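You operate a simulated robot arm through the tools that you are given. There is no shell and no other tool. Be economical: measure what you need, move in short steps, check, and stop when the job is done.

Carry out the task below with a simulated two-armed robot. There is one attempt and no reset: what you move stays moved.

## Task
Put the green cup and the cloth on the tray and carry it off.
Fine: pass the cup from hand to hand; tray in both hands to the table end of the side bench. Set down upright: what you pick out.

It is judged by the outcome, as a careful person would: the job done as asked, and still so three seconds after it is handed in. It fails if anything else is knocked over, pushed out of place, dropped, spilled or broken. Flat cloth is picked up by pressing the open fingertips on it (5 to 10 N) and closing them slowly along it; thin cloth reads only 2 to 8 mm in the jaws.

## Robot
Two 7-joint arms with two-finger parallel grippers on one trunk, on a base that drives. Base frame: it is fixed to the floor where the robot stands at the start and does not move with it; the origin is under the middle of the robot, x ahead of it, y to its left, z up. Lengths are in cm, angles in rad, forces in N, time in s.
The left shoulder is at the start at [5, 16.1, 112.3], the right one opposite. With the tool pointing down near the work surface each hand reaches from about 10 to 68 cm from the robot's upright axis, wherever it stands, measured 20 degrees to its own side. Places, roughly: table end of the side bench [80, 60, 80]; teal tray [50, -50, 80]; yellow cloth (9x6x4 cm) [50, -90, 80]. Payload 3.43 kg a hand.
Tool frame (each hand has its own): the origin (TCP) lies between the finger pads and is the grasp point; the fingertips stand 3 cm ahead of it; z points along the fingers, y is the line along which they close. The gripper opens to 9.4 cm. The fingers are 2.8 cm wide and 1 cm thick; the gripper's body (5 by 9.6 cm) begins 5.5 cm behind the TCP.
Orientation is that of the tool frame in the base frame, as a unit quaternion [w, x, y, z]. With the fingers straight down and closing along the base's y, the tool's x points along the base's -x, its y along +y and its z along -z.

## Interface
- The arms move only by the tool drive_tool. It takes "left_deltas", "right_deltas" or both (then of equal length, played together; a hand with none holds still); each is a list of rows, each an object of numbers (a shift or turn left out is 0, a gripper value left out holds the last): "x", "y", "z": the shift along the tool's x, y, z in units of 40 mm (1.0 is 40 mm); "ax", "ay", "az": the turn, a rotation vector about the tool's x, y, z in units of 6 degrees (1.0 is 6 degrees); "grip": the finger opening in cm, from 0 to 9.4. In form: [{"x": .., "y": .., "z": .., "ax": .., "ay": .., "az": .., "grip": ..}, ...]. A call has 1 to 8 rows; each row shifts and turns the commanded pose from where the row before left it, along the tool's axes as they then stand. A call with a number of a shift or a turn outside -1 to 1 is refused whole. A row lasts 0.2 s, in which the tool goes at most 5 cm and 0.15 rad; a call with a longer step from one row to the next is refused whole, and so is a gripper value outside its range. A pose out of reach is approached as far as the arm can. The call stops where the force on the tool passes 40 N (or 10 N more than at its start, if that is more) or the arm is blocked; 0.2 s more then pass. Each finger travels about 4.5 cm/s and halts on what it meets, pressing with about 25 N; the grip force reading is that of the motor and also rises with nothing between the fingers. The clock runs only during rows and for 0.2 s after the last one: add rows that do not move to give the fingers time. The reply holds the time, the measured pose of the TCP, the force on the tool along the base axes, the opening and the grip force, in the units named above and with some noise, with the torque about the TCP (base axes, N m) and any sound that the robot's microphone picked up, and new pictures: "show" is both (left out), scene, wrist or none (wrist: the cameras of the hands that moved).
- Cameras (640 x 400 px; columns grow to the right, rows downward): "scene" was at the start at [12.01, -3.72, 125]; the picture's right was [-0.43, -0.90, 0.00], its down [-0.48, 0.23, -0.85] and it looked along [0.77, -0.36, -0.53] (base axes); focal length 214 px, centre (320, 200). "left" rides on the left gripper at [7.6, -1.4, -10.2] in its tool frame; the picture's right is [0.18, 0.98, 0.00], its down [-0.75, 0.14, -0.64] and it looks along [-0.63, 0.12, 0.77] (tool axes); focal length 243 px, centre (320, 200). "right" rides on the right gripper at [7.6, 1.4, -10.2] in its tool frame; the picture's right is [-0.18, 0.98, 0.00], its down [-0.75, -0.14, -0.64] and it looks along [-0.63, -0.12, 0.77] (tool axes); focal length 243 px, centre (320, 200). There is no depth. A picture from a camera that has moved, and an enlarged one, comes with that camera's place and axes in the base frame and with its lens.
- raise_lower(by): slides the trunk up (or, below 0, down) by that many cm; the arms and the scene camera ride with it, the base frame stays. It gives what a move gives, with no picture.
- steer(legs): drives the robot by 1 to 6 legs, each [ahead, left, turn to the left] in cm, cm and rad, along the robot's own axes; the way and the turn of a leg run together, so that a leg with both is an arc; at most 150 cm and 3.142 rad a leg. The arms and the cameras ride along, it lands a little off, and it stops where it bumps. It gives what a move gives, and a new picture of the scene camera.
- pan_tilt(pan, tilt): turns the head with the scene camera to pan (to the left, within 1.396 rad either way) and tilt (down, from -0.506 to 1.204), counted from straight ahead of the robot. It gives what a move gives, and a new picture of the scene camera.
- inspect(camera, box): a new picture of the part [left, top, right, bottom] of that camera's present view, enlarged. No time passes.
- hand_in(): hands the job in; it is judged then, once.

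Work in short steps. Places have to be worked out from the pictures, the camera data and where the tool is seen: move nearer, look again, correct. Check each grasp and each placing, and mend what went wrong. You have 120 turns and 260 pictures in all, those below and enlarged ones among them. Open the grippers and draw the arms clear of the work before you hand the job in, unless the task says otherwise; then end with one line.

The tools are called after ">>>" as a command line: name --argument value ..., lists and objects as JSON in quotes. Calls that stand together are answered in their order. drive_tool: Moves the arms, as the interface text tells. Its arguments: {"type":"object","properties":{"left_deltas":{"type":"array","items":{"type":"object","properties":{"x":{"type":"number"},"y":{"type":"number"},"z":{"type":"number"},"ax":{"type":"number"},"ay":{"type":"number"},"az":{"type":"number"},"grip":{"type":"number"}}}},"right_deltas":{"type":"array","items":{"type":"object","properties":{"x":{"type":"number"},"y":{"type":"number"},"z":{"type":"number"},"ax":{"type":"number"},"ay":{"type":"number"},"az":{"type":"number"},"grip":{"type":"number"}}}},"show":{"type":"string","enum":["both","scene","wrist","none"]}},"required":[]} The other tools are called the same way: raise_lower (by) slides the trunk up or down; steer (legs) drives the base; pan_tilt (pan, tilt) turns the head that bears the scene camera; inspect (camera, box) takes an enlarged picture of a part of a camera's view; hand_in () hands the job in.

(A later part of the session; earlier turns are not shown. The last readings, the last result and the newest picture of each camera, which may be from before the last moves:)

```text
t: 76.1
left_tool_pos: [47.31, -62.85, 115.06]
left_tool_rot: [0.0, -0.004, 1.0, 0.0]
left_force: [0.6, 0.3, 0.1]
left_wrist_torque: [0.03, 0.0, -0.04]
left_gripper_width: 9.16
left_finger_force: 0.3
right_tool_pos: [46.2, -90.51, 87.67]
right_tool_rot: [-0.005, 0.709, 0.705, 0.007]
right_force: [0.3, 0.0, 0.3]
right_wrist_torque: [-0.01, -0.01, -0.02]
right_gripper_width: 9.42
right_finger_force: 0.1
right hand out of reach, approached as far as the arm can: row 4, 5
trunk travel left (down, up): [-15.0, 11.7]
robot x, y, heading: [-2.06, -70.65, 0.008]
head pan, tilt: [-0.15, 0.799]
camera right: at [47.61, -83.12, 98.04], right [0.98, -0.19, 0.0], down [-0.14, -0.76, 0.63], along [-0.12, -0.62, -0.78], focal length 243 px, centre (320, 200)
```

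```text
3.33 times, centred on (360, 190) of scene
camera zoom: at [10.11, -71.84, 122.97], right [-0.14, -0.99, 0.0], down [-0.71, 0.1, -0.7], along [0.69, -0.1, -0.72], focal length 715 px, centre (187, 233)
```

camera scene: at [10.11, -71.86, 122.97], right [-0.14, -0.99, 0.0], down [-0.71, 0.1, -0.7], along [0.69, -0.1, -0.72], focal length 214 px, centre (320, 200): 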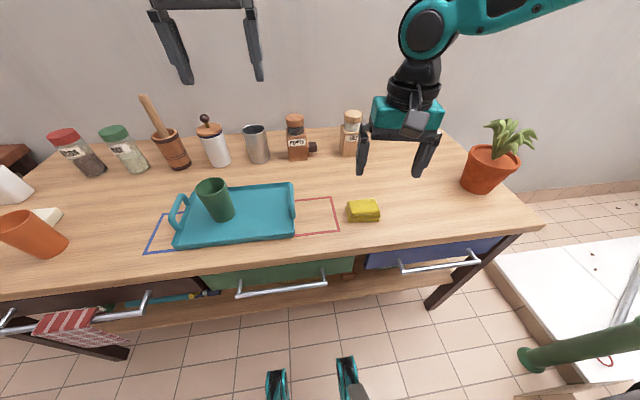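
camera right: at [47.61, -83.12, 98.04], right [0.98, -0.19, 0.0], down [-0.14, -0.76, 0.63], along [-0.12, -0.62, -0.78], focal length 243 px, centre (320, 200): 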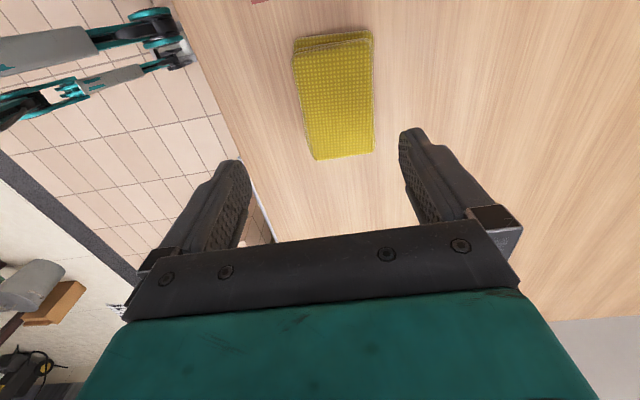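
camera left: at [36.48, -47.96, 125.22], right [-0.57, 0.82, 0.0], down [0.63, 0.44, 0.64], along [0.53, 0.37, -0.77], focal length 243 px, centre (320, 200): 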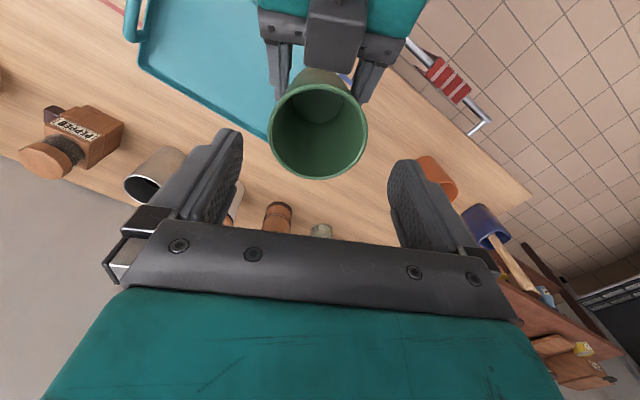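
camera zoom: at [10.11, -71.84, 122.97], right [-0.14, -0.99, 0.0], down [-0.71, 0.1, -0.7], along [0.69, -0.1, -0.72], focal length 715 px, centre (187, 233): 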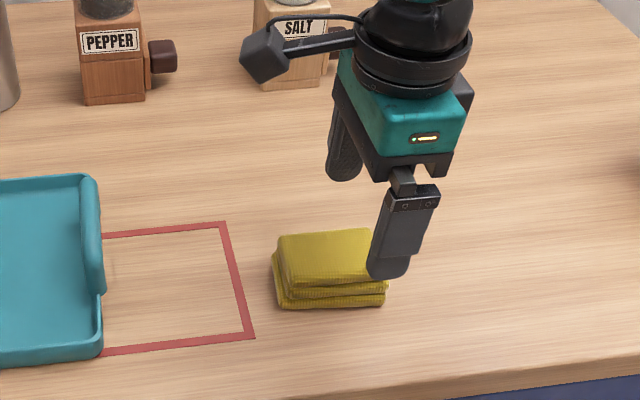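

It's near the arm's low limit here, so I'll let the trunk do the lowering. I'll rise 4 cm, recentre on the cloth at (47.8,-88.8), then lower the trunk.

>>> drive_tool --right_deltas '[{"z": -1}, {"x": 0.43, "y": 0.4}, {}]' --show "none"

>>> raise_lower --by -6

>>> inspect --camera "right" --box '[0, 0, 640, 400]'

```text
t: 76.9
left_tool_pos: [47.33, -62.93, 115.0]
left_tool_rot: [-0.001, -0.003, 1.0, 0.0]
left_force: [0.4, 0.4, 0.3]
left_wrist_torque: [0.0, -0.04, 0.0]
left_gripper_width: 9.21
left_finger_force: 0.2
right_tool_pos: [47.69, -89.04, 91.9]
right_tool_rot: [-0.006, 0.708, 0.706, 0.006]
right_force: [-0.1, 0.4, -0.2]
right_wrist_torque: [0.0, 0.01, 0.0]
right_gripper_width: 9.38
right_finger_force: 0.0
trunk travel left (down, up): [-15.0, 11.7]
robot x, y, heading: [-1.94, -70.83, 0.009]
head pan, tilt: [-0.15, 0.799]
```

```text
t: 77.9
left_tool_pos: [47.21, -62.9, 109.16]
left_tool_rot: [0.0, -0.003, 1.0, 0.0]
left_force: [0.7, 0.6, -0.7]
left_wrist_torque: [-0.01, -0.02, 0.06]
left_gripper_width: 9.2
left_finger_force: 0.1
right_tool_pos: [47.65, -88.99, 85.86]
right_tool_rot: [-0.006, 0.709, 0.706, 0.007]
right_force: [0.2, 0.3, 0.0]
right_wrist_torque: [0.0, 0.0, -0.03]
right_gripper_width: 9.43
right_finger_force: 0.1
trunk travel left (down, up): [-9.0, 17.7]
robot x, y, heading: [-1.71, -70.49, 0.011]
head pan, tilt: [-0.15, 0.799]
```

```text
1.00 times, centred on (320, 200) of right (not enlarged: the box is as wide or as high as the picture)
camera zoom: at [48.98, -81.64, 96.26], right [0.98, -0.19, 0.0], down [-0.14, -0.76, 0.63], along [-0.12, -0.62, -0.78], focal length 243 px, centre (320, 200)
```

zoom: 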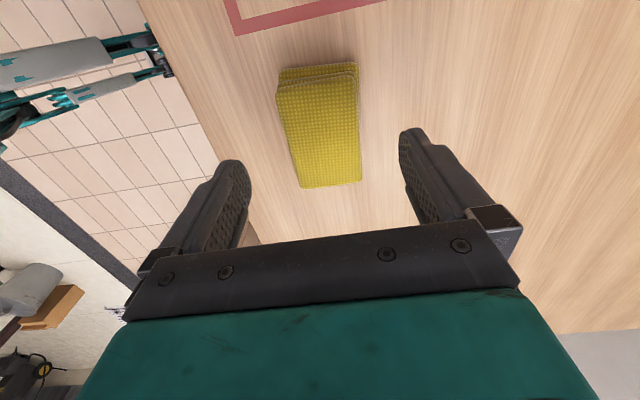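

It's centred. I'll lower the trunk 6.8 cm so the tips straddle the cloth just above the table.

>>> raise_lower --by -6.6

>>> drive_tool --right_deltas '[{"grip": 8.4}, {"grip": 7.4}, {"grip": 6.4}, {"grip": 5.6}, {"grip": 4.8}, {}, {}]' --show "both"

```text
t: 78.9
left_tool_pos: [47.38, -62.88, 102.54]
left_tool_rot: [0.0, -0.004, 1.0, 0.0]
left_force: [-0.3, -0.1, 0.0]
left_wrist_torque: [-0.01, 0.01, 0.02]
left_gripper_width: 9.21
left_finger_force: 0.0
right_tool_pos: [47.72, -89.11, 79.26]
right_tool_rot: [-0.006, 0.709, 0.706, 0.006]
right_force: [-0.9, 0.4, 0.4]
right_wrist_torque: [0.0, -0.02, 0.01]
right_gripper_width: 9.4
right_finger_force: 0.1
trunk travel left (down, up): [-2.4, 24.3]
robot x, y, heading: [-1.74, -70.88, 0.006]
head pan, tilt: [-0.15, 0.799]
```

```text
t: 80.5
left_tool_pos: [47.29, -62.86, 102.6]
left_tool_rot: [0.0, -0.003, 1.0, 0.0]
left_force: [-0.7, 0.5, 0.1]
left_wrist_torque: [0.01, 0.01, -0.01]
left_gripper_width: 9.21
left_finger_force: 0.1
right_tool_pos: [47.76, -89.07, 79.13]
right_tool_rot: [-0.005, 0.708, 0.706, 0.007]
right_force: [0.1, -0.6, 0.9]
right_wrist_torque: [0.01, -0.03, -0.04]
right_gripper_width: 6.4
right_finger_force: 25.5
trunk travel left (down, up): [-2.4, 24.3]
robot x, y, heading: [-1.85, -70.71, 0.012]
head pan, tilt: [-0.15, 0.799]
camera scene: at [10.11, -71.85, 110.37], right [-0.14, -0.99, 0.0], down [-0.71, 0.1, -0.7], along [0.69, -0.1, -0.72], focal length 214 px, centre (320, 200)
camera right: at [49.0, -81.64, 89.65], right [0.98, -0.19, 0.0], down [-0.14, -0.76, 0.63], along [-0.12, -0.62, -0.78], focal length 243 px, centre (320, 200)
```

scene: 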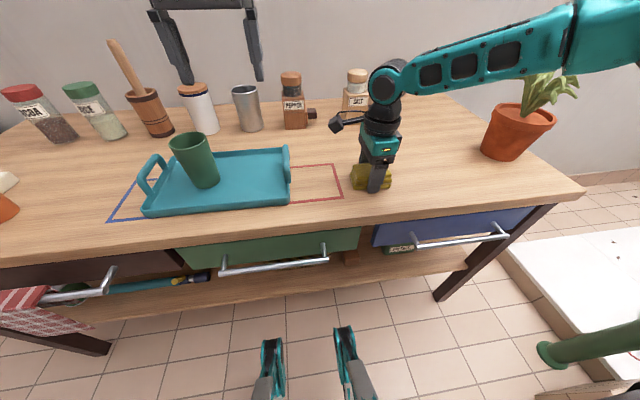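
right: 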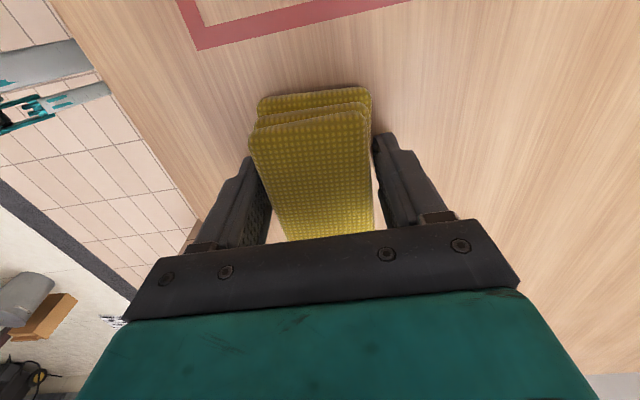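

The cloth is gripped at 6.4 cm. I'll lift it with the trunk and drive left so it comes over the right part of the tray.

>>> raise_lower --by 11

>>> steer --legs '[[0, 27.5, 0]]'

```text
t: 82.0
left_tool_pos: [47.32, -62.97, 113.49]
left_tool_rot: [0.001, -0.004, 1.0, -0.001]
left_force: [0.4, 1.2, 0.0]
left_wrist_torque: [-0.03, -0.01, 0.03]
left_gripper_width: 9.19
left_finger_force: 0.0
right_tool_pos: [47.88, -89.01, 90.13]
right_tool_rot: [-0.005, 0.708, 0.706, 0.007]
right_force: [-0.2, 1.2, -1.2]
right_wrist_torque: [0.03, -0.04, -0.01]
right_gripper_width: 6.39
right_finger_force: 25.2
trunk travel left (down, up): [-13.4, 13.3]
robot x, y, heading: [-1.63, -70.67, 0.006]
head pan, tilt: [-0.15, 0.799]
```

```text
t: 85.0
left_tool_pos: [47.11, -35.53, 113.55]
left_tool_rot: [0.0, -0.005, 1.0, 0.0]
left_force: [-0.4, -0.5, -0.7]
left_wrist_torque: [-0.01, 0.0, -0.01]
left_gripper_width: 9.22
left_finger_force: 0.0
right_tool_pos: [47.46, -61.56, 90.25]
right_tool_rot: [-0.005, 0.708, 0.706, 0.007]
right_force: [-0.2, 1.5, -0.1]
right_wrist_torque: [0.04, -0.03, -0.02]
right_gripper_width: 6.37
right_finger_force: 25.1
trunk travel left (down, up): [-13.4, 13.3]
robot x, y, heading: [-2.16, -42.86, 0.006]
head pan, tilt: [-0.15, 0.799]
camera scene: at [9.91, -44.41, 121.37], right [-0.14, -0.99, 0.0], down [-0.71, 0.1, -0.7], along [0.69, -0.1, -0.72], focal length 214 px, centre (320, 200)
```

scene: 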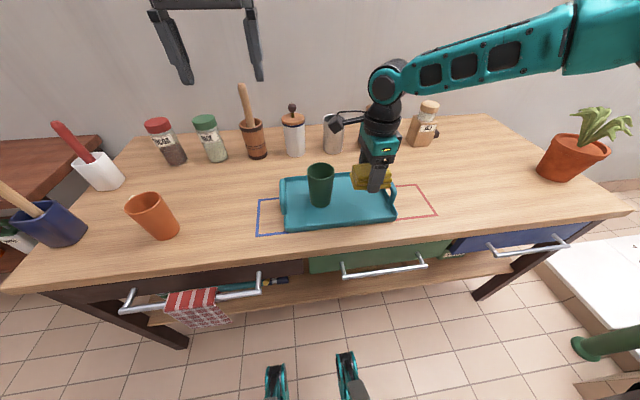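

The cloth hangs over the tray. I'll shift it to (50,-63) so the right wrist camera clears the cup, then lower most of the way.

>>> drive_tool --right_deltas '[{"x": -0.2, "y": 0.33}, {"x": -0.16, "y": 0.33}, {}]' --show "none"

>>> raise_lower --by -7

>>> inspect --camera "scene" --box '[250, 80, 450, 240]'

>>> inspect --camera "right" --box '[0, 0, 640, 400]'

```text
t: 85.8
left_tool_pos: [47.06, -35.34, 113.57]
left_tool_rot: [0.0, -0.005, 1.0, 0.0]
left_force: [-0.8, 0.0, 0.3]
left_wrist_torque: [0.0, 0.01, 0.01]
left_gripper_width: 9.21
left_finger_force: 0.1
right_tool_pos: [49.47, -63.66, 90.47]
right_tool_rot: [-0.004, 0.708, 0.706, 0.008]
right_force: [0.0, 0.5, -0.7]
right_wrist_torque: [-0.03, 0.01, 0.01]
right_gripper_width: 6.38
right_finger_force: 25.2
right hand out of reach, approached as far as the arm can: row 1, 2
trunk travel left (down, up): [-13.4, 13.3]
robot x, y, heading: [-2.0, -43.45, 0.006]
head pan, tilt: [-0.15, 0.799]
```

```text
t: 86.8
left_tool_pos: [47.05, -35.44, 106.46]
left_tool_rot: [0.0, -0.005, 1.0, 0.0]
left_force: [-0.3, 0.1, -0.2]
left_wrist_torque: [0.05, 0.01, 0.02]
left_gripper_width: 9.22
left_finger_force: 0.1
right_tool_pos: [49.45, -63.64, 83.51]
right_tool_rot: [-0.004, 0.709, 0.706, 0.008]
right_force: [-0.1, -0.9, -0.6]
right_wrist_torque: [0.01, 0.0, -0.01]
right_gripper_width: 6.35
right_finger_force: 25.1
trunk travel left (down, up): [-6.4, 20.3]
robot x, y, heading: [-2.21, -43.29, 0.01]
head pan, tilt: [-0.15, 0.799]
```

```text
2.50 times, centred on (350, 160) of scene
camera zoom: at [9.89, -44.42, 114.38], right [-0.14, -0.99, 0.0], down [-0.71, 0.1, -0.7], along [0.69, -0.1, -0.72], focal length 536 px, centre (245, 300)
```

zoom: 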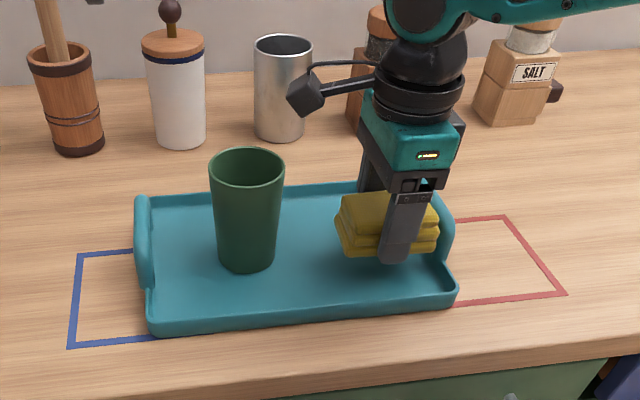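

```text
1.00 times, centred on (320, 200) of right (not enlarged: the box is as wide or as high as the picture)
camera zoom: at [50.77, -56.24, 93.95], right [0.98, -0.19, 0.0], down [-0.15, -0.76, 0.63], along [-0.12, -0.62, -0.78], focal length 243 px, centre (320, 200)
```

zoom: 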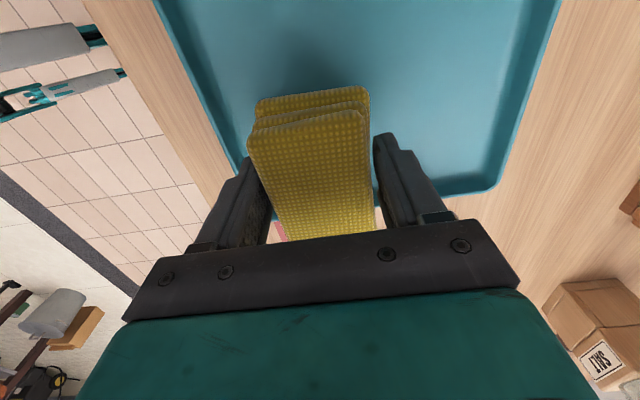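

The camera clears the cup. The cloth is a touch close to the right wall, so I'll shift it 0.8 cm left and lower to the tray floor.

>>> drive_tool --right_deltas '[{"x": 0.2}, {}]' --show "none"

>>> raise_lower --by -3.0

>>> inspect --camera "scene" --box '[250, 80, 450, 240]'

```text
t: 87.4
left_tool_pos: [47.18, -35.44, 106.56]
left_tool_rot: [0.0, -0.005, 1.0, 0.0]
left_force: [0.5, -0.8, 0.2]
left_wrist_torque: [-0.05, 0.01, 0.03]
left_gripper_width: 9.16
left_finger_force: 0.0
right_tool_pos: [49.12, -63.03, 83.68]
right_tool_rot: [-0.006, 0.708, 0.706, 0.008]
right_force: [0.3, 0.3, -0.3]
right_wrist_torque: [-0.02, 0.0, 0.01]
right_gripper_width: 6.35
right_finger_force: 24.9
right hand out of reach, approached as far as the arm can: row 1
trunk travel left (down, up): [-6.4, 20.3]
robot x, y, heading: [-2.04, -43.36, 0.01]
head pan, tilt: [-0.15, 0.799]
```

```text
t: 88.2
left_tool_pos: [47.13, -35.35, 103.45]
left_tool_rot: [0.0, -0.004, 1.0, 0.0]
left_force: [-0.1, -0.4, 0.2]
left_wrist_torque: [-0.02, -0.02, 0.0]
left_gripper_width: 9.18
left_finger_force: 0.0
right_tool_pos: [49.24, -63.12, 80.66]
right_tool_rot: [-0.004, 0.708, 0.706, 0.009]
right_force: [-0.5, -0.1, -0.4]
right_wrist_torque: [-0.04, -0.02, -0.02]
right_gripper_width: 6.37
right_finger_force: 24.7
trunk travel left (down, up): [-3.4, 23.3]
robot x, y, heading: [-1.96, -43.57, 0.01]
head pan, tilt: [-0.15, 0.799]
```

```text
2.50 times, centred on (350, 160) of scene
camera zoom: at [9.89, -44.42, 111.37], right [-0.14, -0.99, 0.0], down [-0.71, 0.1, -0.7], along [0.69, -0.1, -0.72], focal length 536 px, centre (245, 300)
```

zoom: 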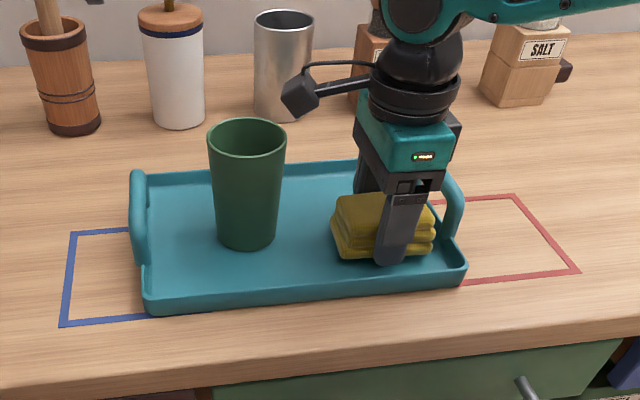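

I'll lower the last 0.6 cm, open only to 7.4 so the finger doesn't push the tray wall, and lift off with the trunk.

>>> raise_lower --by -0.6

>>> drive_tool --right_deltas '[{"grip": 6.8}, {"grip": 7.2}, {"grip": 7.4}, {}]' --show "none"

>>> raise_lower --by 8

>>> inspect --camera "scene" --box '[230, 90, 450, 260]'

```text
t: 88.7
left_tool_pos: [47.03, -35.4, 102.85]
left_tool_rot: [0.0, -0.004, 1.0, 0.0]
left_force: [0.2, -0.9, -0.3]
left_wrist_torque: [-0.03, 0.01, -0.01]
left_gripper_width: 9.19
left_finger_force: 0.1
right_tool_pos: [49.13, -63.04, 80.06]
right_tool_rot: [-0.005, 0.708, 0.706, 0.008]
right_force: [0.0, 0.4, -0.8]
right_wrist_torque: [-0.01, -0.01, -0.03]
right_gripper_width: 6.37
right_finger_force: 25.2
trunk travel left (down, up): [-2.8, 23.9]
robot x, y, heading: [-1.94, -43.45, 0.006]
head pan, tilt: [-0.15, 0.799]
```

```text
t: 89.7
left_tool_pos: [47.07, -35.33, 102.85]
left_tool_rot: [0.0, -0.004, 1.0, 0.0]
left_force: [1.1, 0.9, 0.2]
left_wrist_torque: [-0.05, 0.0, 0.01]
left_gripper_width: 9.2
left_finger_force: 0.1
right_tool_pos: [49.07, -63.1, 80.12]
right_tool_rot: [-0.005, 0.708, 0.706, 0.009]
right_force: [0.3, 0.3, 0.7]
right_wrist_torque: [0.0, 0.01, 0.04]
right_gripper_width: 7.37
right_finger_force: 0.0
trunk travel left (down, up): [-2.8, 23.9]
robot x, y, heading: [-1.85, -43.52, 0.003]
head pan, tilt: [-0.15, 0.799]
```

```text
t: 90.9
left_tool_pos: [47.08, -35.42, 110.85]
left_tool_rot: [0.001, -0.004, 1.0, 0.0]
left_force: [0.5, -1.0, 0.5]
left_wrist_torque: [0.01, -0.02, -0.03]
left_gripper_width: 9.2
left_finger_force: 0.0
right_tool_pos: [49.3, -63.24, 88.08]
right_tool_rot: [-0.006, 0.708, 0.706, 0.008]
right_force: [1.7, 0.4, 0.5]
right_wrist_torque: [-0.02, 0.01, 0.0]
right_gripper_width: 7.39
right_finger_force: 0.0
trunk travel left (down, up): [-10.8, 15.9]
robot x, y, heading: [-2.12, -43.16, 0.01]
head pan, tilt: [-0.15, 0.799]
```

```text
2.35 times, centred on (340, 175) of scene
camera zoom: at [9.93, -44.43, 118.77], right [-0.14, -0.99, 0.0], down [-0.71, 0.1, -0.7], along [0.69, -0.1, -0.72], focal length 505 px, centre (273, 259)
```

zoom: 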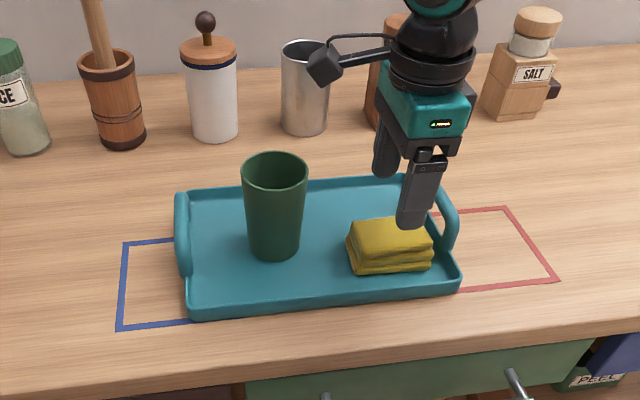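

Both items sit on the tray. I'll raise the right hand, turn it back to closing along y, and drive so the robot is centred on the tray.

>>> drive_tool --right_deltas '[{"z": -0.9}, {"x": -0.6, "z": -0.5}, {"x": -0.6, "az": -1}, {"az": -1}, {"az": -1}, {"az": -1}, {"az": -1}, {"az": -1}]' --show "none"

>>> drive_tool --right_deltas '[{"az": -1}, {"az": -1}, {"az": -1}, {"az": -1}, {"az": -1}, {"az": -1}, {"az": -1}, {"az": -1}]' --show "none"

>>> drive_tool --right_deltas '[{"az": -1, "grip": 5.5}, {}]' --left_deltas '[{"grip": 5.5}, {}]' --show "none"

>>> steer --legs '[[0, -12.2, 0]]'

```text
t: 92.7
left_tool_pos: [47.2, -35.49, 111.02]
left_tool_rot: [-0.001, -0.004, 1.0, 0.0]
left_force: [0.2, 0.0, -0.3]
left_wrist_torque: [0.04, -0.01, -0.05]
left_gripper_width: 9.2
left_finger_force: 0.1
right_tool_pos: [49.09, -67.94, 93.6]
right_tool_rot: [-0.002, 0.454, 0.891, 0.01]
right_force: [-0.1, 0.4, 0.8]
right_wrist_torque: [-0.01, -0.02, 0.03]
right_gripper_width: 7.4
right_finger_force: 0.0
trunk travel left (down, up): [-10.8, 15.9]
robot x, y, heading: [-2.05, -43.17, 0.008]
head pan, tilt: [-0.15, 0.799]
```

```text
t: 94.5
left_tool_pos: [47.13, -35.4, 110.89]
left_tool_rot: [-0.001, -0.005, 1.0, 0.0]
left_force: [-0.1, -0.5, 0.0]
left_wrist_torque: [0.02, 0.04, 0.0]
left_gripper_width: 9.17
left_finger_force: 0.0
right_tool_pos: [49.19, -68.03, 93.52]
right_tool_rot: [0.003, 0.053, 0.999, 0.01]
right_force: [0.3, 0.5, -0.2]
right_wrist_torque: [-0.02, -0.03, -0.03]
right_gripper_width: 7.41
right_finger_force: 0.1
trunk travel left (down, up): [-10.8, 15.9]
robot x, y, heading: [-1.62, -43.54, 0.007]
head pan, tilt: [-0.15, 0.799]
```

```text
t: 95.1
left_tool_pos: [47.23, -35.42, 110.98]
left_tool_rot: [0.0, -0.004, 1.0, 0.0]
left_force: [0.0, 1.0, 0.3]
left_wrist_torque: [-0.01, 0.01, -0.02]
left_gripper_width: 5.48
left_finger_force: 0.0
right_tool_pos: [49.02, -67.99, 93.57]
right_tool_rot: [0.002, 0.001, 1.0, 0.009]
right_force: [-0.1, -0.1, -0.6]
right_wrist_torque: [0.01, -0.01, 0.0]
right_gripper_width: 5.48
right_finger_force: 0.1
trunk travel left (down, up): [-10.8, 15.9]
robot x, y, heading: [-2.09, -43.3, 0.013]
head pan, tilt: [-0.15, 0.799]
```

```text
t: 96.8
left_tool_pos: [47.24, -47.38, 110.8]
left_tool_rot: [-0.001, -0.005, 1.0, 0.0]
left_force: [0.5, -0.9, 0.1]
left_wrist_torque: [0.01, 0.05, 0.05]
left_gripper_width: 5.45
left_finger_force: 0.1
right_tool_pos: [49.19, -80.01, 93.55]
right_tool_rot: [0.003, 0.001, 1.0, 0.01]
right_force: [0.1, -0.1, 0.0]
right_wrist_torque: [0.03, 0.02, -0.01]
right_gripper_width: 5.5
right_finger_force: 0.0
trunk travel left (down, up): [-10.8, 15.9]
robot x, y, heading: [-1.6, -55.37, 0.007]
head pan, tilt: [-0.15, 0.799]
camera scene: at [10.01, -56.38, 118.77], right [-0.14, -0.99, 0.0], down [-0.71, 0.1, -0.7], along [0.69, -0.1, -0.72], focal length 214 px, centre (320, 200)
```

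scene: 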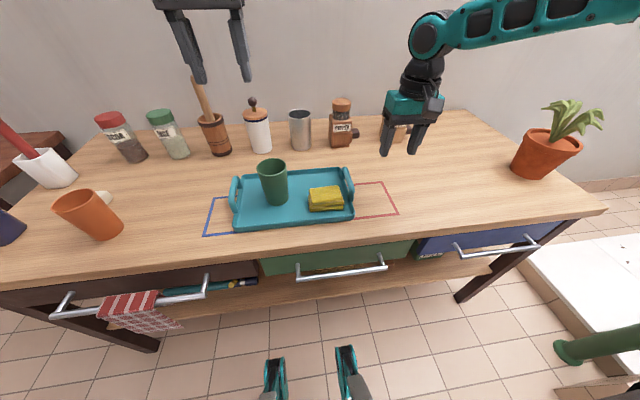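

Now I'll bring both hands above the handles.

>>> drive_tool --left_deltas '[{"x": -0.22, "y": 0.43, "z": 0.9}, {"x": -0.22, "y": 0.43, "z": 0.9}, {"x": -0.22, "y": 0.43, "z": 0.9}, {"x": -0.22, "y": 0.43, "z": 0.9}, {}]' --right_deltas '[{"x": -0.1, "y": 0.59}, {"x": -0.1, "y": 0.59}, {"x": -0.1, "y": 0.59}, {"x": -0.1, "y": 0.59}, {}]' --show "both"

```text
t: 98.0
left_tool_pos: [50.77, -40.24, 96.41]
left_tool_rot: [0.0, -0.004, 1.0, 0.0]
left_force: [0.2, -0.3, 0.8]
left_wrist_torque: [0.0, 0.04, 0.02]
left_gripper_width: 5.5
left_finger_force: 0.0
right_tool_pos: [49.13, -72.21, 94.07]
right_tool_rot: [0.003, 0.002, 1.0, 0.01]
right_force: [0.3, -0.4, -0.3]
right_wrist_torque: [-0.01, 0.01, 0.0]
right_gripper_width: 5.5
right_finger_force: 0.0
right hand out of reach, approached as far as the arm can: row 3, 4
trunk travel left (down, up): [-10.8, 15.9]
robot x, y, heading: [-1.82, -55.45, 0.01]
head pan, tilt: [-0.15, 0.799]
camera scene: at [10.0, -56.36, 118.77], right [-0.14, -0.99, 0.0], down [-0.71, 0.1, -0.7], along [0.69, -0.1, -0.72], focal length 214 px, centre (320, 200)
camera right: at [41.19, -71.03, 104.35], right [0.19, 0.98, 0.02], down [0.75, -0.16, 0.64], along [0.64, -0.1, -0.77], focal length 243 px, centre (320, 200)
camera left: at [43.36, -41.81, 106.54], right [-0.19, 0.98, 0.0], down [0.75, 0.15, 0.64], along [0.63, 0.12, -0.77], focal length 243 px, centre (320, 200)
```

scene: 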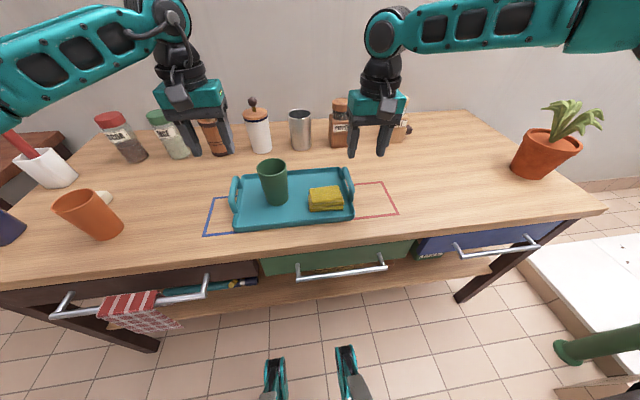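
right: 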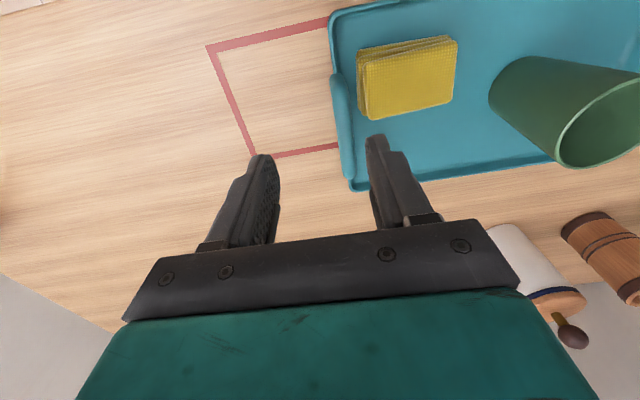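
left: 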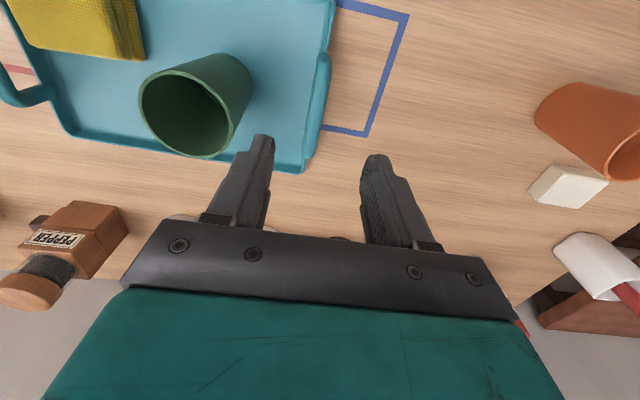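

Handles: the left is at about (50.5,-40.4) and the right at about (50.8,-70.1), with bars near z 81.5. The right arm hit a limit 2 cm short, so I'll try moving in while lowering.

>>> drive_tool --right_deltas '[{"x": -0.15, "y": 0.25, "z": 0.4}, {"x": -0.15, "y": 0.25, "z": 0.4}, {}]' --show "none"

```text
t: 98.8
left_tool_pos: [50.93, -40.3, 96.42]
left_tool_rot: [-0.001, -0.005, 1.0, 0.0]
left_force: [0.3, 0.2, 0.8]
left_wrist_torque: [-0.02, 0.03, -0.01]
left_gripper_width: 5.5
left_finger_force: 0.1
right_tool_pos: [48.26, -72.28, 91.55]
right_tool_rot: [0.002, 0.002, 1.0, 0.01]
right_force: [-0.1, -0.4, -0.3]
right_wrist_torque: [-0.01, 0.04, 0.0]
right_gripper_width: 5.51
right_finger_force: 0.0
right hand out of reach, approached as far as the arm can: row 1, 2
trunk travel left (down, up): [-10.8, 15.9]
robot x, y, heading: [-2.06, -55.32, 0.008]
head pan, tilt: [-0.15, 0.799]
```

The right arm is limited in inward reach, so I'll move the base 2.5 cm forward and 3 cm left instead, which puts the right hand over its handle.

>>> steer --legs '[[2.4, 2.4, 0]]'

>>> drive_tool --left_deltas '[{"x": 0.4, "y": -0.4}, {"x": 0.25, "y": -0.35}, {}]' --show "wrist"

>>> inspect --camera "right" --box '[0, 0, 640, 400]'

```text
t: 99.7
left_tool_pos: [53.38, -37.73, 96.45]
left_tool_rot: [0.0, -0.005, 1.0, 0.0]
left_force: [-0.2, 0.2, -0.5]
left_wrist_torque: [-0.04, -0.01, 0.02]
left_gripper_width: 5.5
left_finger_force: 0.0
right_tool_pos: [50.6, -69.84, 91.47]
right_tool_rot: [0.002, 0.001, 1.0, 0.011]
right_force: [-0.4, -0.6, -0.1]
right_wrist_torque: [0.0, 0.02, -0.05]
right_gripper_width: 5.52
right_finger_force: 0.0
trunk travel left (down, up): [-10.8, 15.9]
robot x, y, heading: [0.13, -53.05, 0.009]
head pan, tilt: [-0.15, 0.799]
camera scene: at [12.39, -53.92, 118.77], right [-0.14, -0.99, 0.0], down [-0.71, 0.1, -0.7], along [0.69, -0.1, -0.72], focal length 214 px, centre (320, 200)
```

scene: 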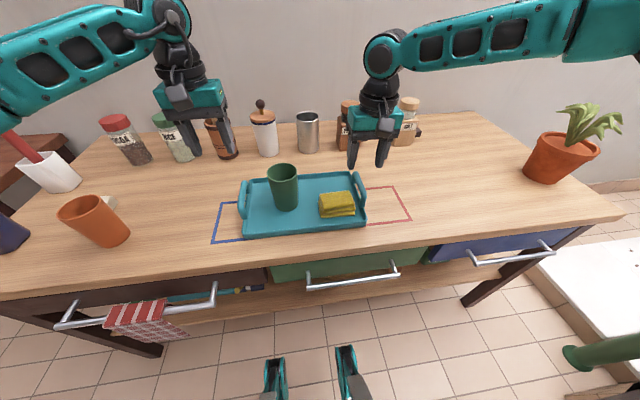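

```text
t: 100.5
left_tool_pos: [50.66, -40.98, 96.49]
left_tool_rot: [0.0, -0.005, 1.0, 0.0]
left_force: [-0.7, 0.0, 0.7]
left_wrist_torque: [-0.03, 0.0, -0.01]
left_gripper_width: 5.49
left_finger_force: 0.2
right_tool_pos: [50.53, -69.89, 91.44]
right_tool_rot: [0.003, 0.001, 1.0, 0.011]
right_force: [1.2, -0.7, 0.1]
right_wrist_torque: [0.02, -0.01, -0.03]
right_gripper_width: 5.49
right_finger_force: 0.0
trunk travel left (down, up): [-10.8, 15.9]
robot x, y, heading: [0.39, -52.98, 0.009]
head pan, tilt: [-0.15, 0.799]
camera left: at [43.08, -42.41, 106.63], right [-0.19, 0.98, 0.0], down [0.75, 0.15, 0.64], along [0.63, 0.12, -0.77], focal length 243 px, centre (320, 200)
```

left: 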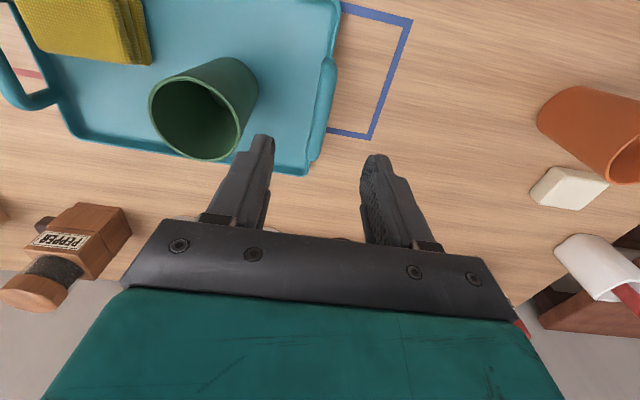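

```text
1.00 times, centred on (320, 200) of right (not enlarged: the box is as wide or as high as the picture)
camera zoom: at [42.78, -68.59, 101.79], right [0.19, 0.98, 0.02], down [0.75, -0.16, 0.64], along [0.64, -0.1, -0.77], focal length 243 px, centre (320, 200)
```

zoom: 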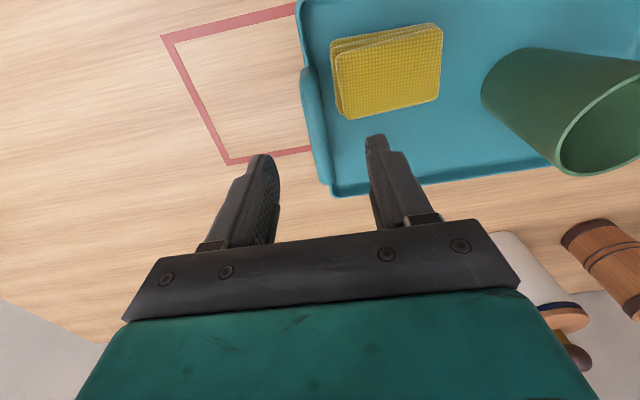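

Both hands are aligned with the handles within 0.3 cm. I'll narrow the openings to 3.4 so the inner right finger misses the cloth, then lower with the trunk for a closer look.

>>> drive_tool --left_deltas '[{"y": 0.08, "z": 0.6, "grip": 3.6}, {"z": 0.6}, {}]' --right_deltas '[{"y": -0.13, "grip": 3.4}, {}, {}]' --show "none"

>>> raise_lower --by -5.5

>>> inspect --camera "right" --box '[160, 0, 480, 200]'

>>> inspect --camera "left" --box '[160, 0, 480, 200]'

>>> inspect --camera "scene" --box '[200, 80, 420, 260]'

```text
t: 101.3
left_tool_pos: [50.63, -40.45, 91.55]
left_tool_rot: [0.0, -0.005, 1.0, -0.001]
left_force: [-0.4, -0.3, 0.9]
left_wrist_torque: [-0.02, 0.01, -0.01]
left_gripper_width: 3.6
left_finger_force: 0.1
right_tool_pos: [50.58, -70.39, 91.49]
right_tool_rot: [0.003, 0.001, 1.0, 0.01]
right_force: [0.0, 0.7, -0.2]
right_wrist_torque: [0.01, -0.01, -0.01]
right_gripper_width: 3.42
right_finger_force: 0.0
trunk travel left (down, up): [-10.8, 15.9]
robot x, y, heading: [0.22, -53.29, 0.006]
head pan, tilt: [-0.15, 0.799]
```

```text
t: 102.3
left_tool_pos: [50.74, -40.58, 86.34]
left_tool_rot: [0.0, -0.005, 1.0, 0.001]
left_force: [-0.3, 0.7, 0.0]
left_wrist_torque: [0.05, -0.03, 0.0]
left_gripper_width: 3.6
left_finger_force: 0.1
right_tool_pos: [50.65, -70.24, 85.95]
right_tool_rot: [0.002, 0.001, 1.0, 0.011]
right_force: [0.1, 0.7, 0.2]
right_wrist_torque: [0.0, 0.0, 0.02]
right_gripper_width: 3.4
right_finger_force: 0.0
trunk travel left (down, up): [-5.3, 21.4]
robot x, y, heading: [0.77, -53.36, 0.01]
head pan, tilt: [-0.15, 0.799]
```

```text
2.00 times, centred on (320, 100) of right
camera zoom: at [42.8, -69.11, 96.27], right [0.19, 0.98, 0.02], down [0.75, -0.16, 0.64], along [0.64, -0.1, -0.77], focal length 485 px, centre (320, 400)
```

zoom: 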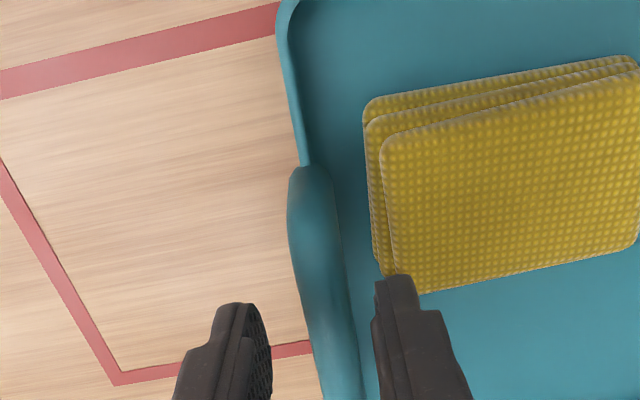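

```text
2.00 times, centred on (320, 100) of left
camera zoom: at [43.05, -42.06, 96.34], right [-0.19, 0.98, 0.0], down [0.75, 0.15, 0.64], along [0.63, 0.12, -0.77], focal length 485 px, centre (320, 400)
```

zoom: 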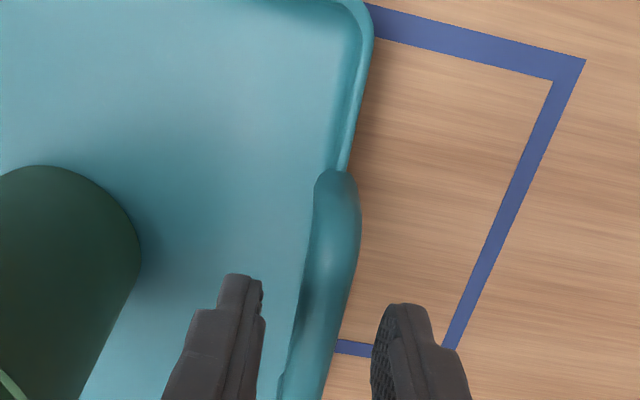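

```text
2.22 times, centred on (310, 170) of scene
camera zoom: at [12.34, -53.95, 113.28], right [-0.14, -0.99, 0.0], down [-0.71, 0.1, -0.7], along [0.69, -0.1, -0.72], focal length 477 px, centre (342, 267)
```

zoom: 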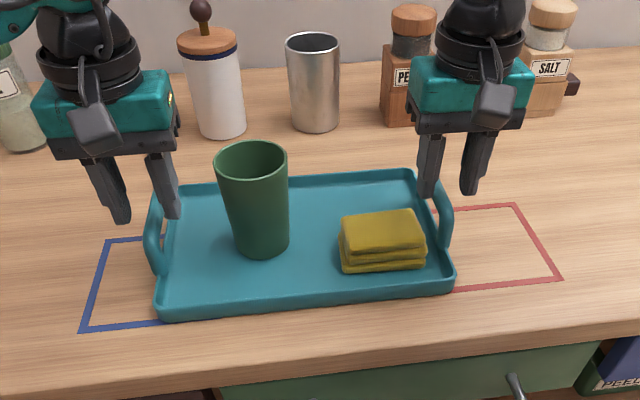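

The fingers straddle both handles. I'll shift 1 cm away from the cloth's corner, lower 4 cm and close on the handles.

>>> drive_tool --left_deltas '[{"x": -0.25}, {}]' --right_deltas '[{"x": -0.25}, {}]' --show "none"

>>> raise_lower --by -4.2

>>> drive_tool --left_deltas '[{"grip": 2.8}, {"grip": 2.0}, {"grip": 1.2}, {"grip": 0.6}, {}]' --right_deltas '[{"grip": 2.8}, {"grip": 2.0}, {"grip": 1.2}, {"grip": 0.6}, {}]' --show "both"

```text
t: 102.9
left_tool_pos: [51.64, -40.49, 86.22]
left_tool_rot: [0.001, -0.004, 1.0, -0.001]
left_force: [-0.2, 0.3, 0.1]
left_wrist_torque: [0.0, 0.05, 0.01]
left_gripper_width: 3.6
left_finger_force: 0.1
right_tool_pos: [51.47, -70.51, 86.07]
right_tool_rot: [0.004, 0.0, 1.0, 0.01]
right_force: [-0.1, 1.3, -0.6]
right_wrist_torque: [-0.01, 0.0, 0.0]
right_gripper_width: 3.4
right_finger_force: 0.0
right hand out of reach, approached as far as the arm can: row 1
trunk travel left (down, up): [-5.3, 21.4]
robot x, y, heading: [0.77, -53.36, 0.011]
head pan, tilt: [-0.15, 0.799]
```

```text
t: 103.6
left_tool_pos: [51.47, -40.46, 82.51]
left_tool_rot: [0.001, -0.005, 1.0, 0.0]
left_force: [-0.1, -0.1, -0.9]
left_wrist_torque: [0.02, -0.02, 0.0]
left_gripper_width: 3.61
left_finger_force: 0.1
right_tool_pos: [51.67, -70.5, 83.35]
right_tool_rot: [0.013, 0.002, 1.0, 0.015]
right_force: [-4.3, -2.2, 17.6]
right_wrist_torque: [0.39, 0.31, 0.16]
right_gripper_width: 3.28
right_finger_force: 0.0
trunk travel left (down, up): [-1.5, 25.1]
robot x, y, heading: [0.36, -52.94, 0.007]
head pan, tilt: [-0.15, 0.799]
stopped: the force on the tool passed its limit at 47 N (the readings are from after the stop); the commanded pose is now the measured one
```

```text
t: 104.8
left_tool_pos: [51.49, -40.49, 82.46]
left_tool_rot: [0.001, -0.003, 1.0, -0.001]
left_force: [-1.4, -5.9, 1.7]
left_wrist_torque: [0.01, -0.03, -0.27]
left_gripper_width: 1.91
left_finger_force: 25.3
right_tool_pos: [51.63, -70.18, 83.48]
right_tool_rot: [0.013, 0.001, 1.0, 0.016]
right_force: [3.4, 15.1, 18.7]
right_wrist_torque: [0.5, -0.12, -0.23]
right_gripper_width: 1.52
right_finger_force: 25.2
trunk travel left (down, up): [-1.5, 25.1]
robot x, y, heading: [0.29, -53.35, 0.007]
head pan, tilt: [-0.15, 0.799]
camera scene: at [12.23, -53.86, 109.52], right [-0.14, -0.99, 0.0], down [-0.71, 0.1, -0.7], along [0.69, -0.1, -0.72], focal length 214 px, centre (320, 200)
camera right: at [43.62, -69.1, 93.5], right [0.18, 0.98, 0.04], down [0.74, -0.16, 0.66], along [0.65, -0.09, -0.75], focal length 243 px, centre (320, 200)
camera left: at [43.89, -42.01, 92.69], right [-0.19, 0.98, 0.0], down [0.75, 0.15, 0.64], along [0.63, 0.12, -0.77], focal length 243 px, centre (320, 200)
```

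scene: 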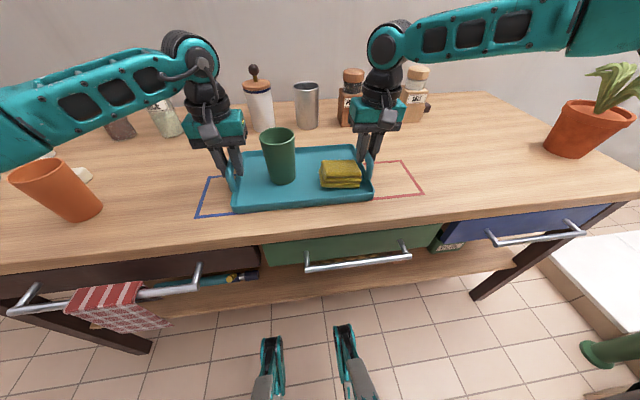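
right: 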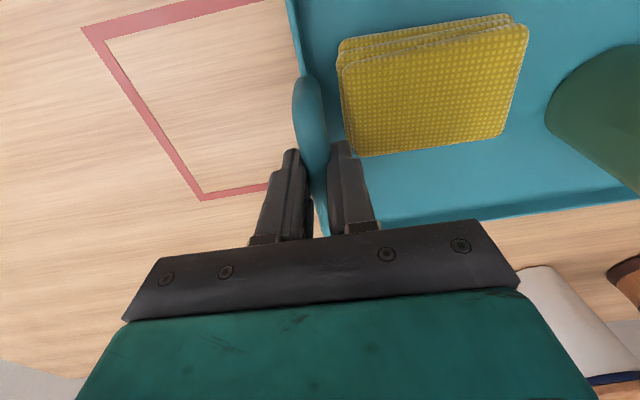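
left: 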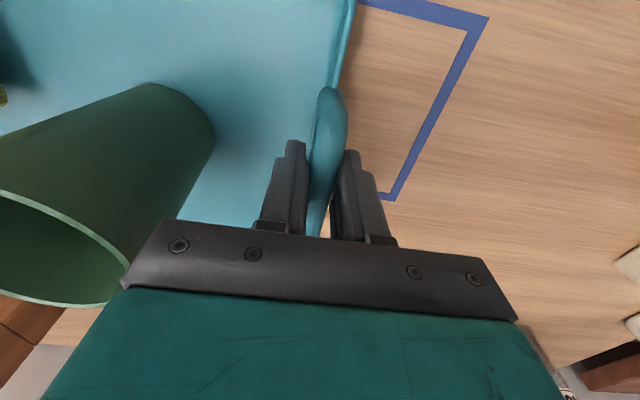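

The right hand met something on the way down and now grips at 1.52, against 1.91 on the left. I'll zoom in on the right grasp.

>>> inspect --camera "scene" --box '[330, 120, 430, 210]'

>>> inspect --camera "right" --box '[230, 60, 410, 250]'

>>> inspect --camera "scene" --box '[180, 120, 300, 220]'

```text
4.44 times, centred on (380, 165) of scene
camera zoom: at [12.23, -53.86, 109.52], right [-0.14, -0.99, 0.0], down [-0.71, 0.1, -0.7], along [0.69, -0.1, -0.72], focal length 953 px, centre (53, 356)
```

zoom: 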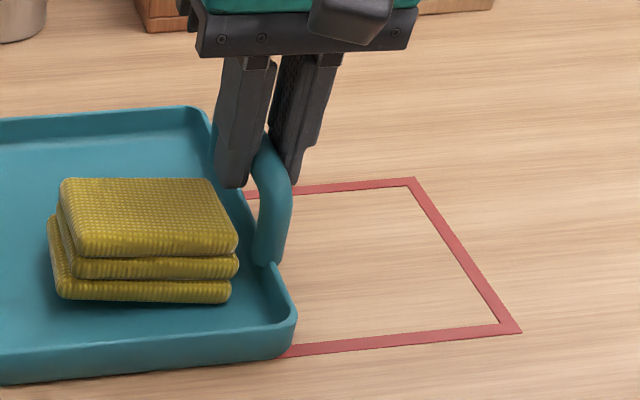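

```text
2.11 times, centred on (320, 155) of right
camera zoom: at [43.62, -69.1, 93.5], right [0.18, 0.98, 0.04], down [0.74, -0.16, 0.66], along [0.65, -0.09, -0.75], focal length 511 px, centre (320, 295)
```

zoom: 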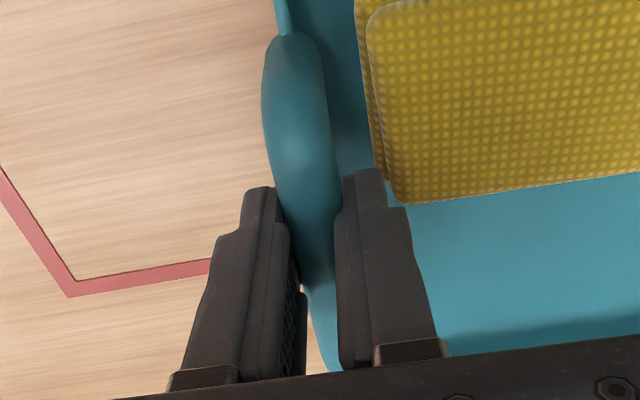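

```text
4.00 times, centred on (240, 170) of scene
camera zoom: at [12.23, -53.86, 109.52], right [-0.14, -0.99, 0.0], down [-0.71, 0.1, -0.7], along [0.69, -0.1, -0.72], focal length 858 px, centre (640, 320)
```

zoom: 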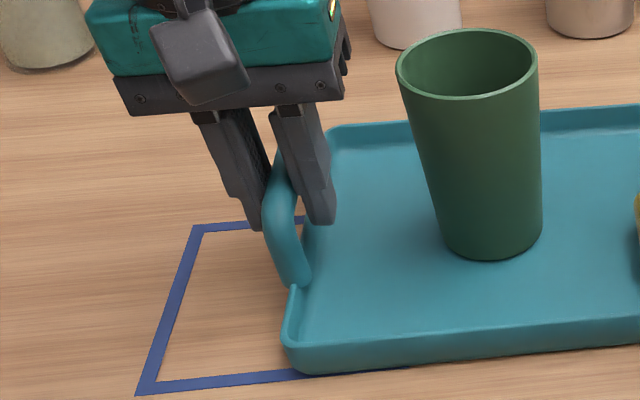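

Both hands straddle the bars, but the right is about 1 cm shallow. I'll reopen it, recentre and read again.

>>> drive_tool --right_deltas '[{"grip": 2.5}, {"grip": 3.4}, {}, {"y": 0.05, "z": 0.1}, {"z": 0.1}, {}]' --show "wrist"

```text
t: 105.8
left_tool_pos: [51.54, -40.46, 82.53]
left_tool_rot: [0.0, -0.004, 1.0, 0.001]
left_force: [-2.4, 2.0, 7.4]
left_wrist_torque: [0.0, 0.15, -0.35]
left_gripper_width: 1.93
left_finger_force: 24.9
right_tool_pos: [51.59, -70.37, 83.47]
right_tool_rot: [0.017, 0.002, 1.0, 0.017]
right_force: [-2.8, -2.8, 12.1]
right_wrist_torque: [0.23, 0.19, 0.12]
right_gripper_width: 3.24
right_finger_force: 0.0
trunk travel left (down, up): [-1.5, 25.1]
robot x, y, heading: [0.2, -53.23, 0.005]
head pan, tilt: [-0.15, 0.799]
stopped in row 5 (right hand): the force on the tool passed its limit at 42 N (the readings are from after the stop); the commanded pose is now the measured one
camera right: at [43.64, -69.23, 93.51], right [0.19, 0.98, 0.04], down [0.73, -0.17, 0.66], along [0.66, -0.1, -0.75], focal length 243 px, centre (320, 200)
```

right: 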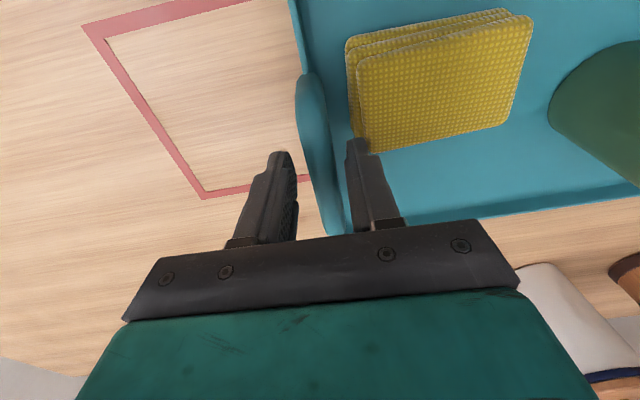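

The inner right fingertip is probably pressing the cloth's corner. I'll lift 1 cm, narrow the opening to 2.6, shift about 1 cm forward and try going down again.

>>> drive_tool --right_deltas '[{"z": -0.25}, {"grip": 2.6, "x": -0.25}, {"y": 0.03}, {}]' --show "none"

>>> drive_tool --right_deltas '[{"z": 0.2}, {"z": 0.15}, {"z": 0.1}, {}]' --show "wrist"

```text
t: 106.8
left_tool_pos: [51.62, -40.53, 82.64]
left_tool_rot: [0.001, -0.004, 1.0, 0.001]
left_force: [-2.7, 2.2, 17.7]
left_wrist_torque: [0.01, 0.14, -0.3]
left_gripper_width: 1.93
left_finger_force: 25.4
right_tool_pos: [52.41, -70.53, 84.36]
right_tool_rot: [0.015, 0.003, 1.0, 0.017]
right_force: [-0.1, 0.1, 0.1]
right_wrist_torque: [-0.01, 0.0, 0.0]
right_gripper_width: 2.6
right_finger_force: 0.1
right hand out of reach, approached as far as the arm can: row 3
trunk travel left (down, up): [-1.5, 25.1]
robot x, y, heading: [0.11, -53.13, 0.014]
head pan, tilt: [-0.15, 0.799]
```

```text
t: 107.8
left_tool_pos: [51.55, -40.45, 82.61]
left_tool_rot: [0.002, -0.005, 1.0, 0.0]
left_force: [2.1, -1.5, 19.0]
left_wrist_torque: [-0.03, -0.07, -0.29]
left_gripper_width: 1.93
left_finger_force: 24.7
right_tool_pos: [52.23, -70.81, 82.7]
right_tool_rot: [0.017, 0.003, 1.0, 0.018]
right_force: [0.9, 7.3, 8.0]
right_wrist_torque: [0.13, 0.06, -0.1]
right_gripper_width: 3.0
right_finger_force: 3.3
right hand out of reach, approached as far as the arm can: row 2
trunk travel left (down, up): [-1.5, 25.1]
robot x, y, heading: [0.54, -52.82, 0.006]
head pan, tilt: [-0.15, 0.799]
camera right: at [44.1, -69.64, 92.78], right [0.19, 0.98, 0.04], down [0.73, -0.17, 0.66], along [0.66, -0.09, -0.75], focal length 243 px, centre (320, 200)
```

right: 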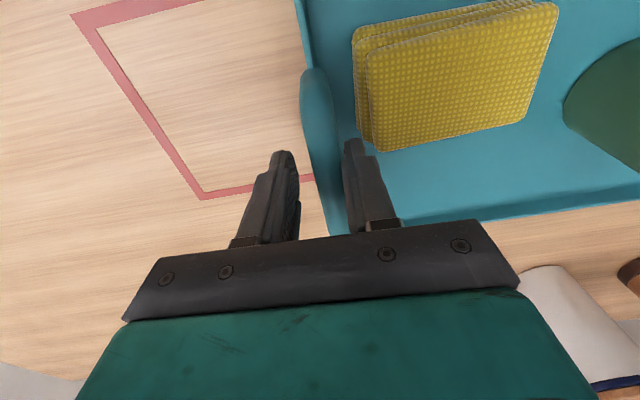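

It's now down to z 82.7, level with the left hand. I'll close the right hand.

>>> drive_tool --right_deltas '[{"grip": 2.2, "y": 0.05}, {"grip": 1.4, "y": 0.05}, {"grip": 0.6}, {}, {}]' --show "wrist"

>>> inspect --camera "scene" --box '[200, 110, 430, 230]'

```text
t: 109.0
left_tool_pos: [51.55, -40.7, 82.68]
left_tool_rot: [0.0, -0.002, 1.0, -0.002]
left_force: [-0.6, -20.5, 19.4]
left_wrist_torque: [-0.08, -0.07, -0.32]
left_gripper_width: 1.93
left_finger_force: 25.2
right_tool_pos: [51.97, -70.29, 82.74]
right_tool_rot: [0.016, 0.0, 1.0, 0.018]
right_force: [0.7, 29.2, 0.0]
right_wrist_torque: [0.12, 0.12, -0.15]
right_gripper_width: 1.83
right_finger_force: 25.6
right hand out of reach, approached as far as the arm can: row 2
trunk travel left (down, up): [-1.5, 25.1]
robot x, y, heading: [0.25, -52.91, 0.013]
head pan, tilt: [-0.15, 0.799]
camera right: at [43.85, -69.31, 92.79], right [0.18, 0.98, 0.04], down [0.73, -0.17, 0.66], along [0.65, -0.09, -0.75], focal length 243 px, centre (320, 200)
```

right: 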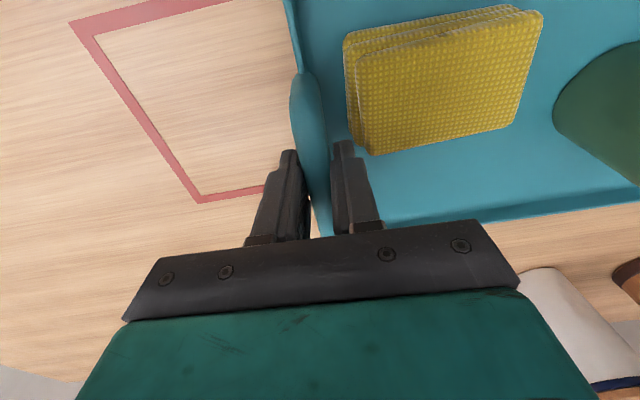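

```text
2.78 times, centred on (315, 170) of scene
camera zoom: at [12.21, -53.95, 109.52], right [-0.14, -0.99, 0.0], down [-0.71, 0.1, -0.7], along [0.69, -0.1, -0.72], focal length 597 px, centre (334, 284)
```

zoom: 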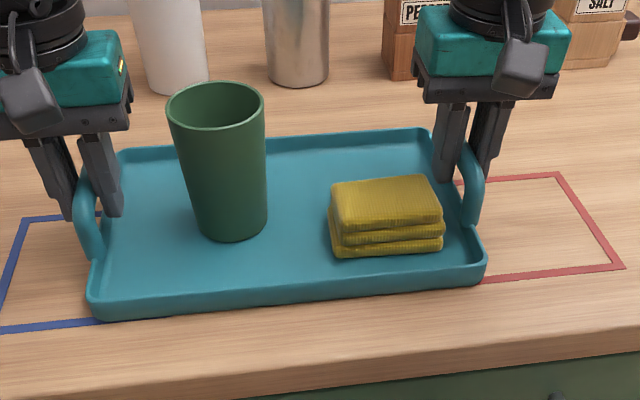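

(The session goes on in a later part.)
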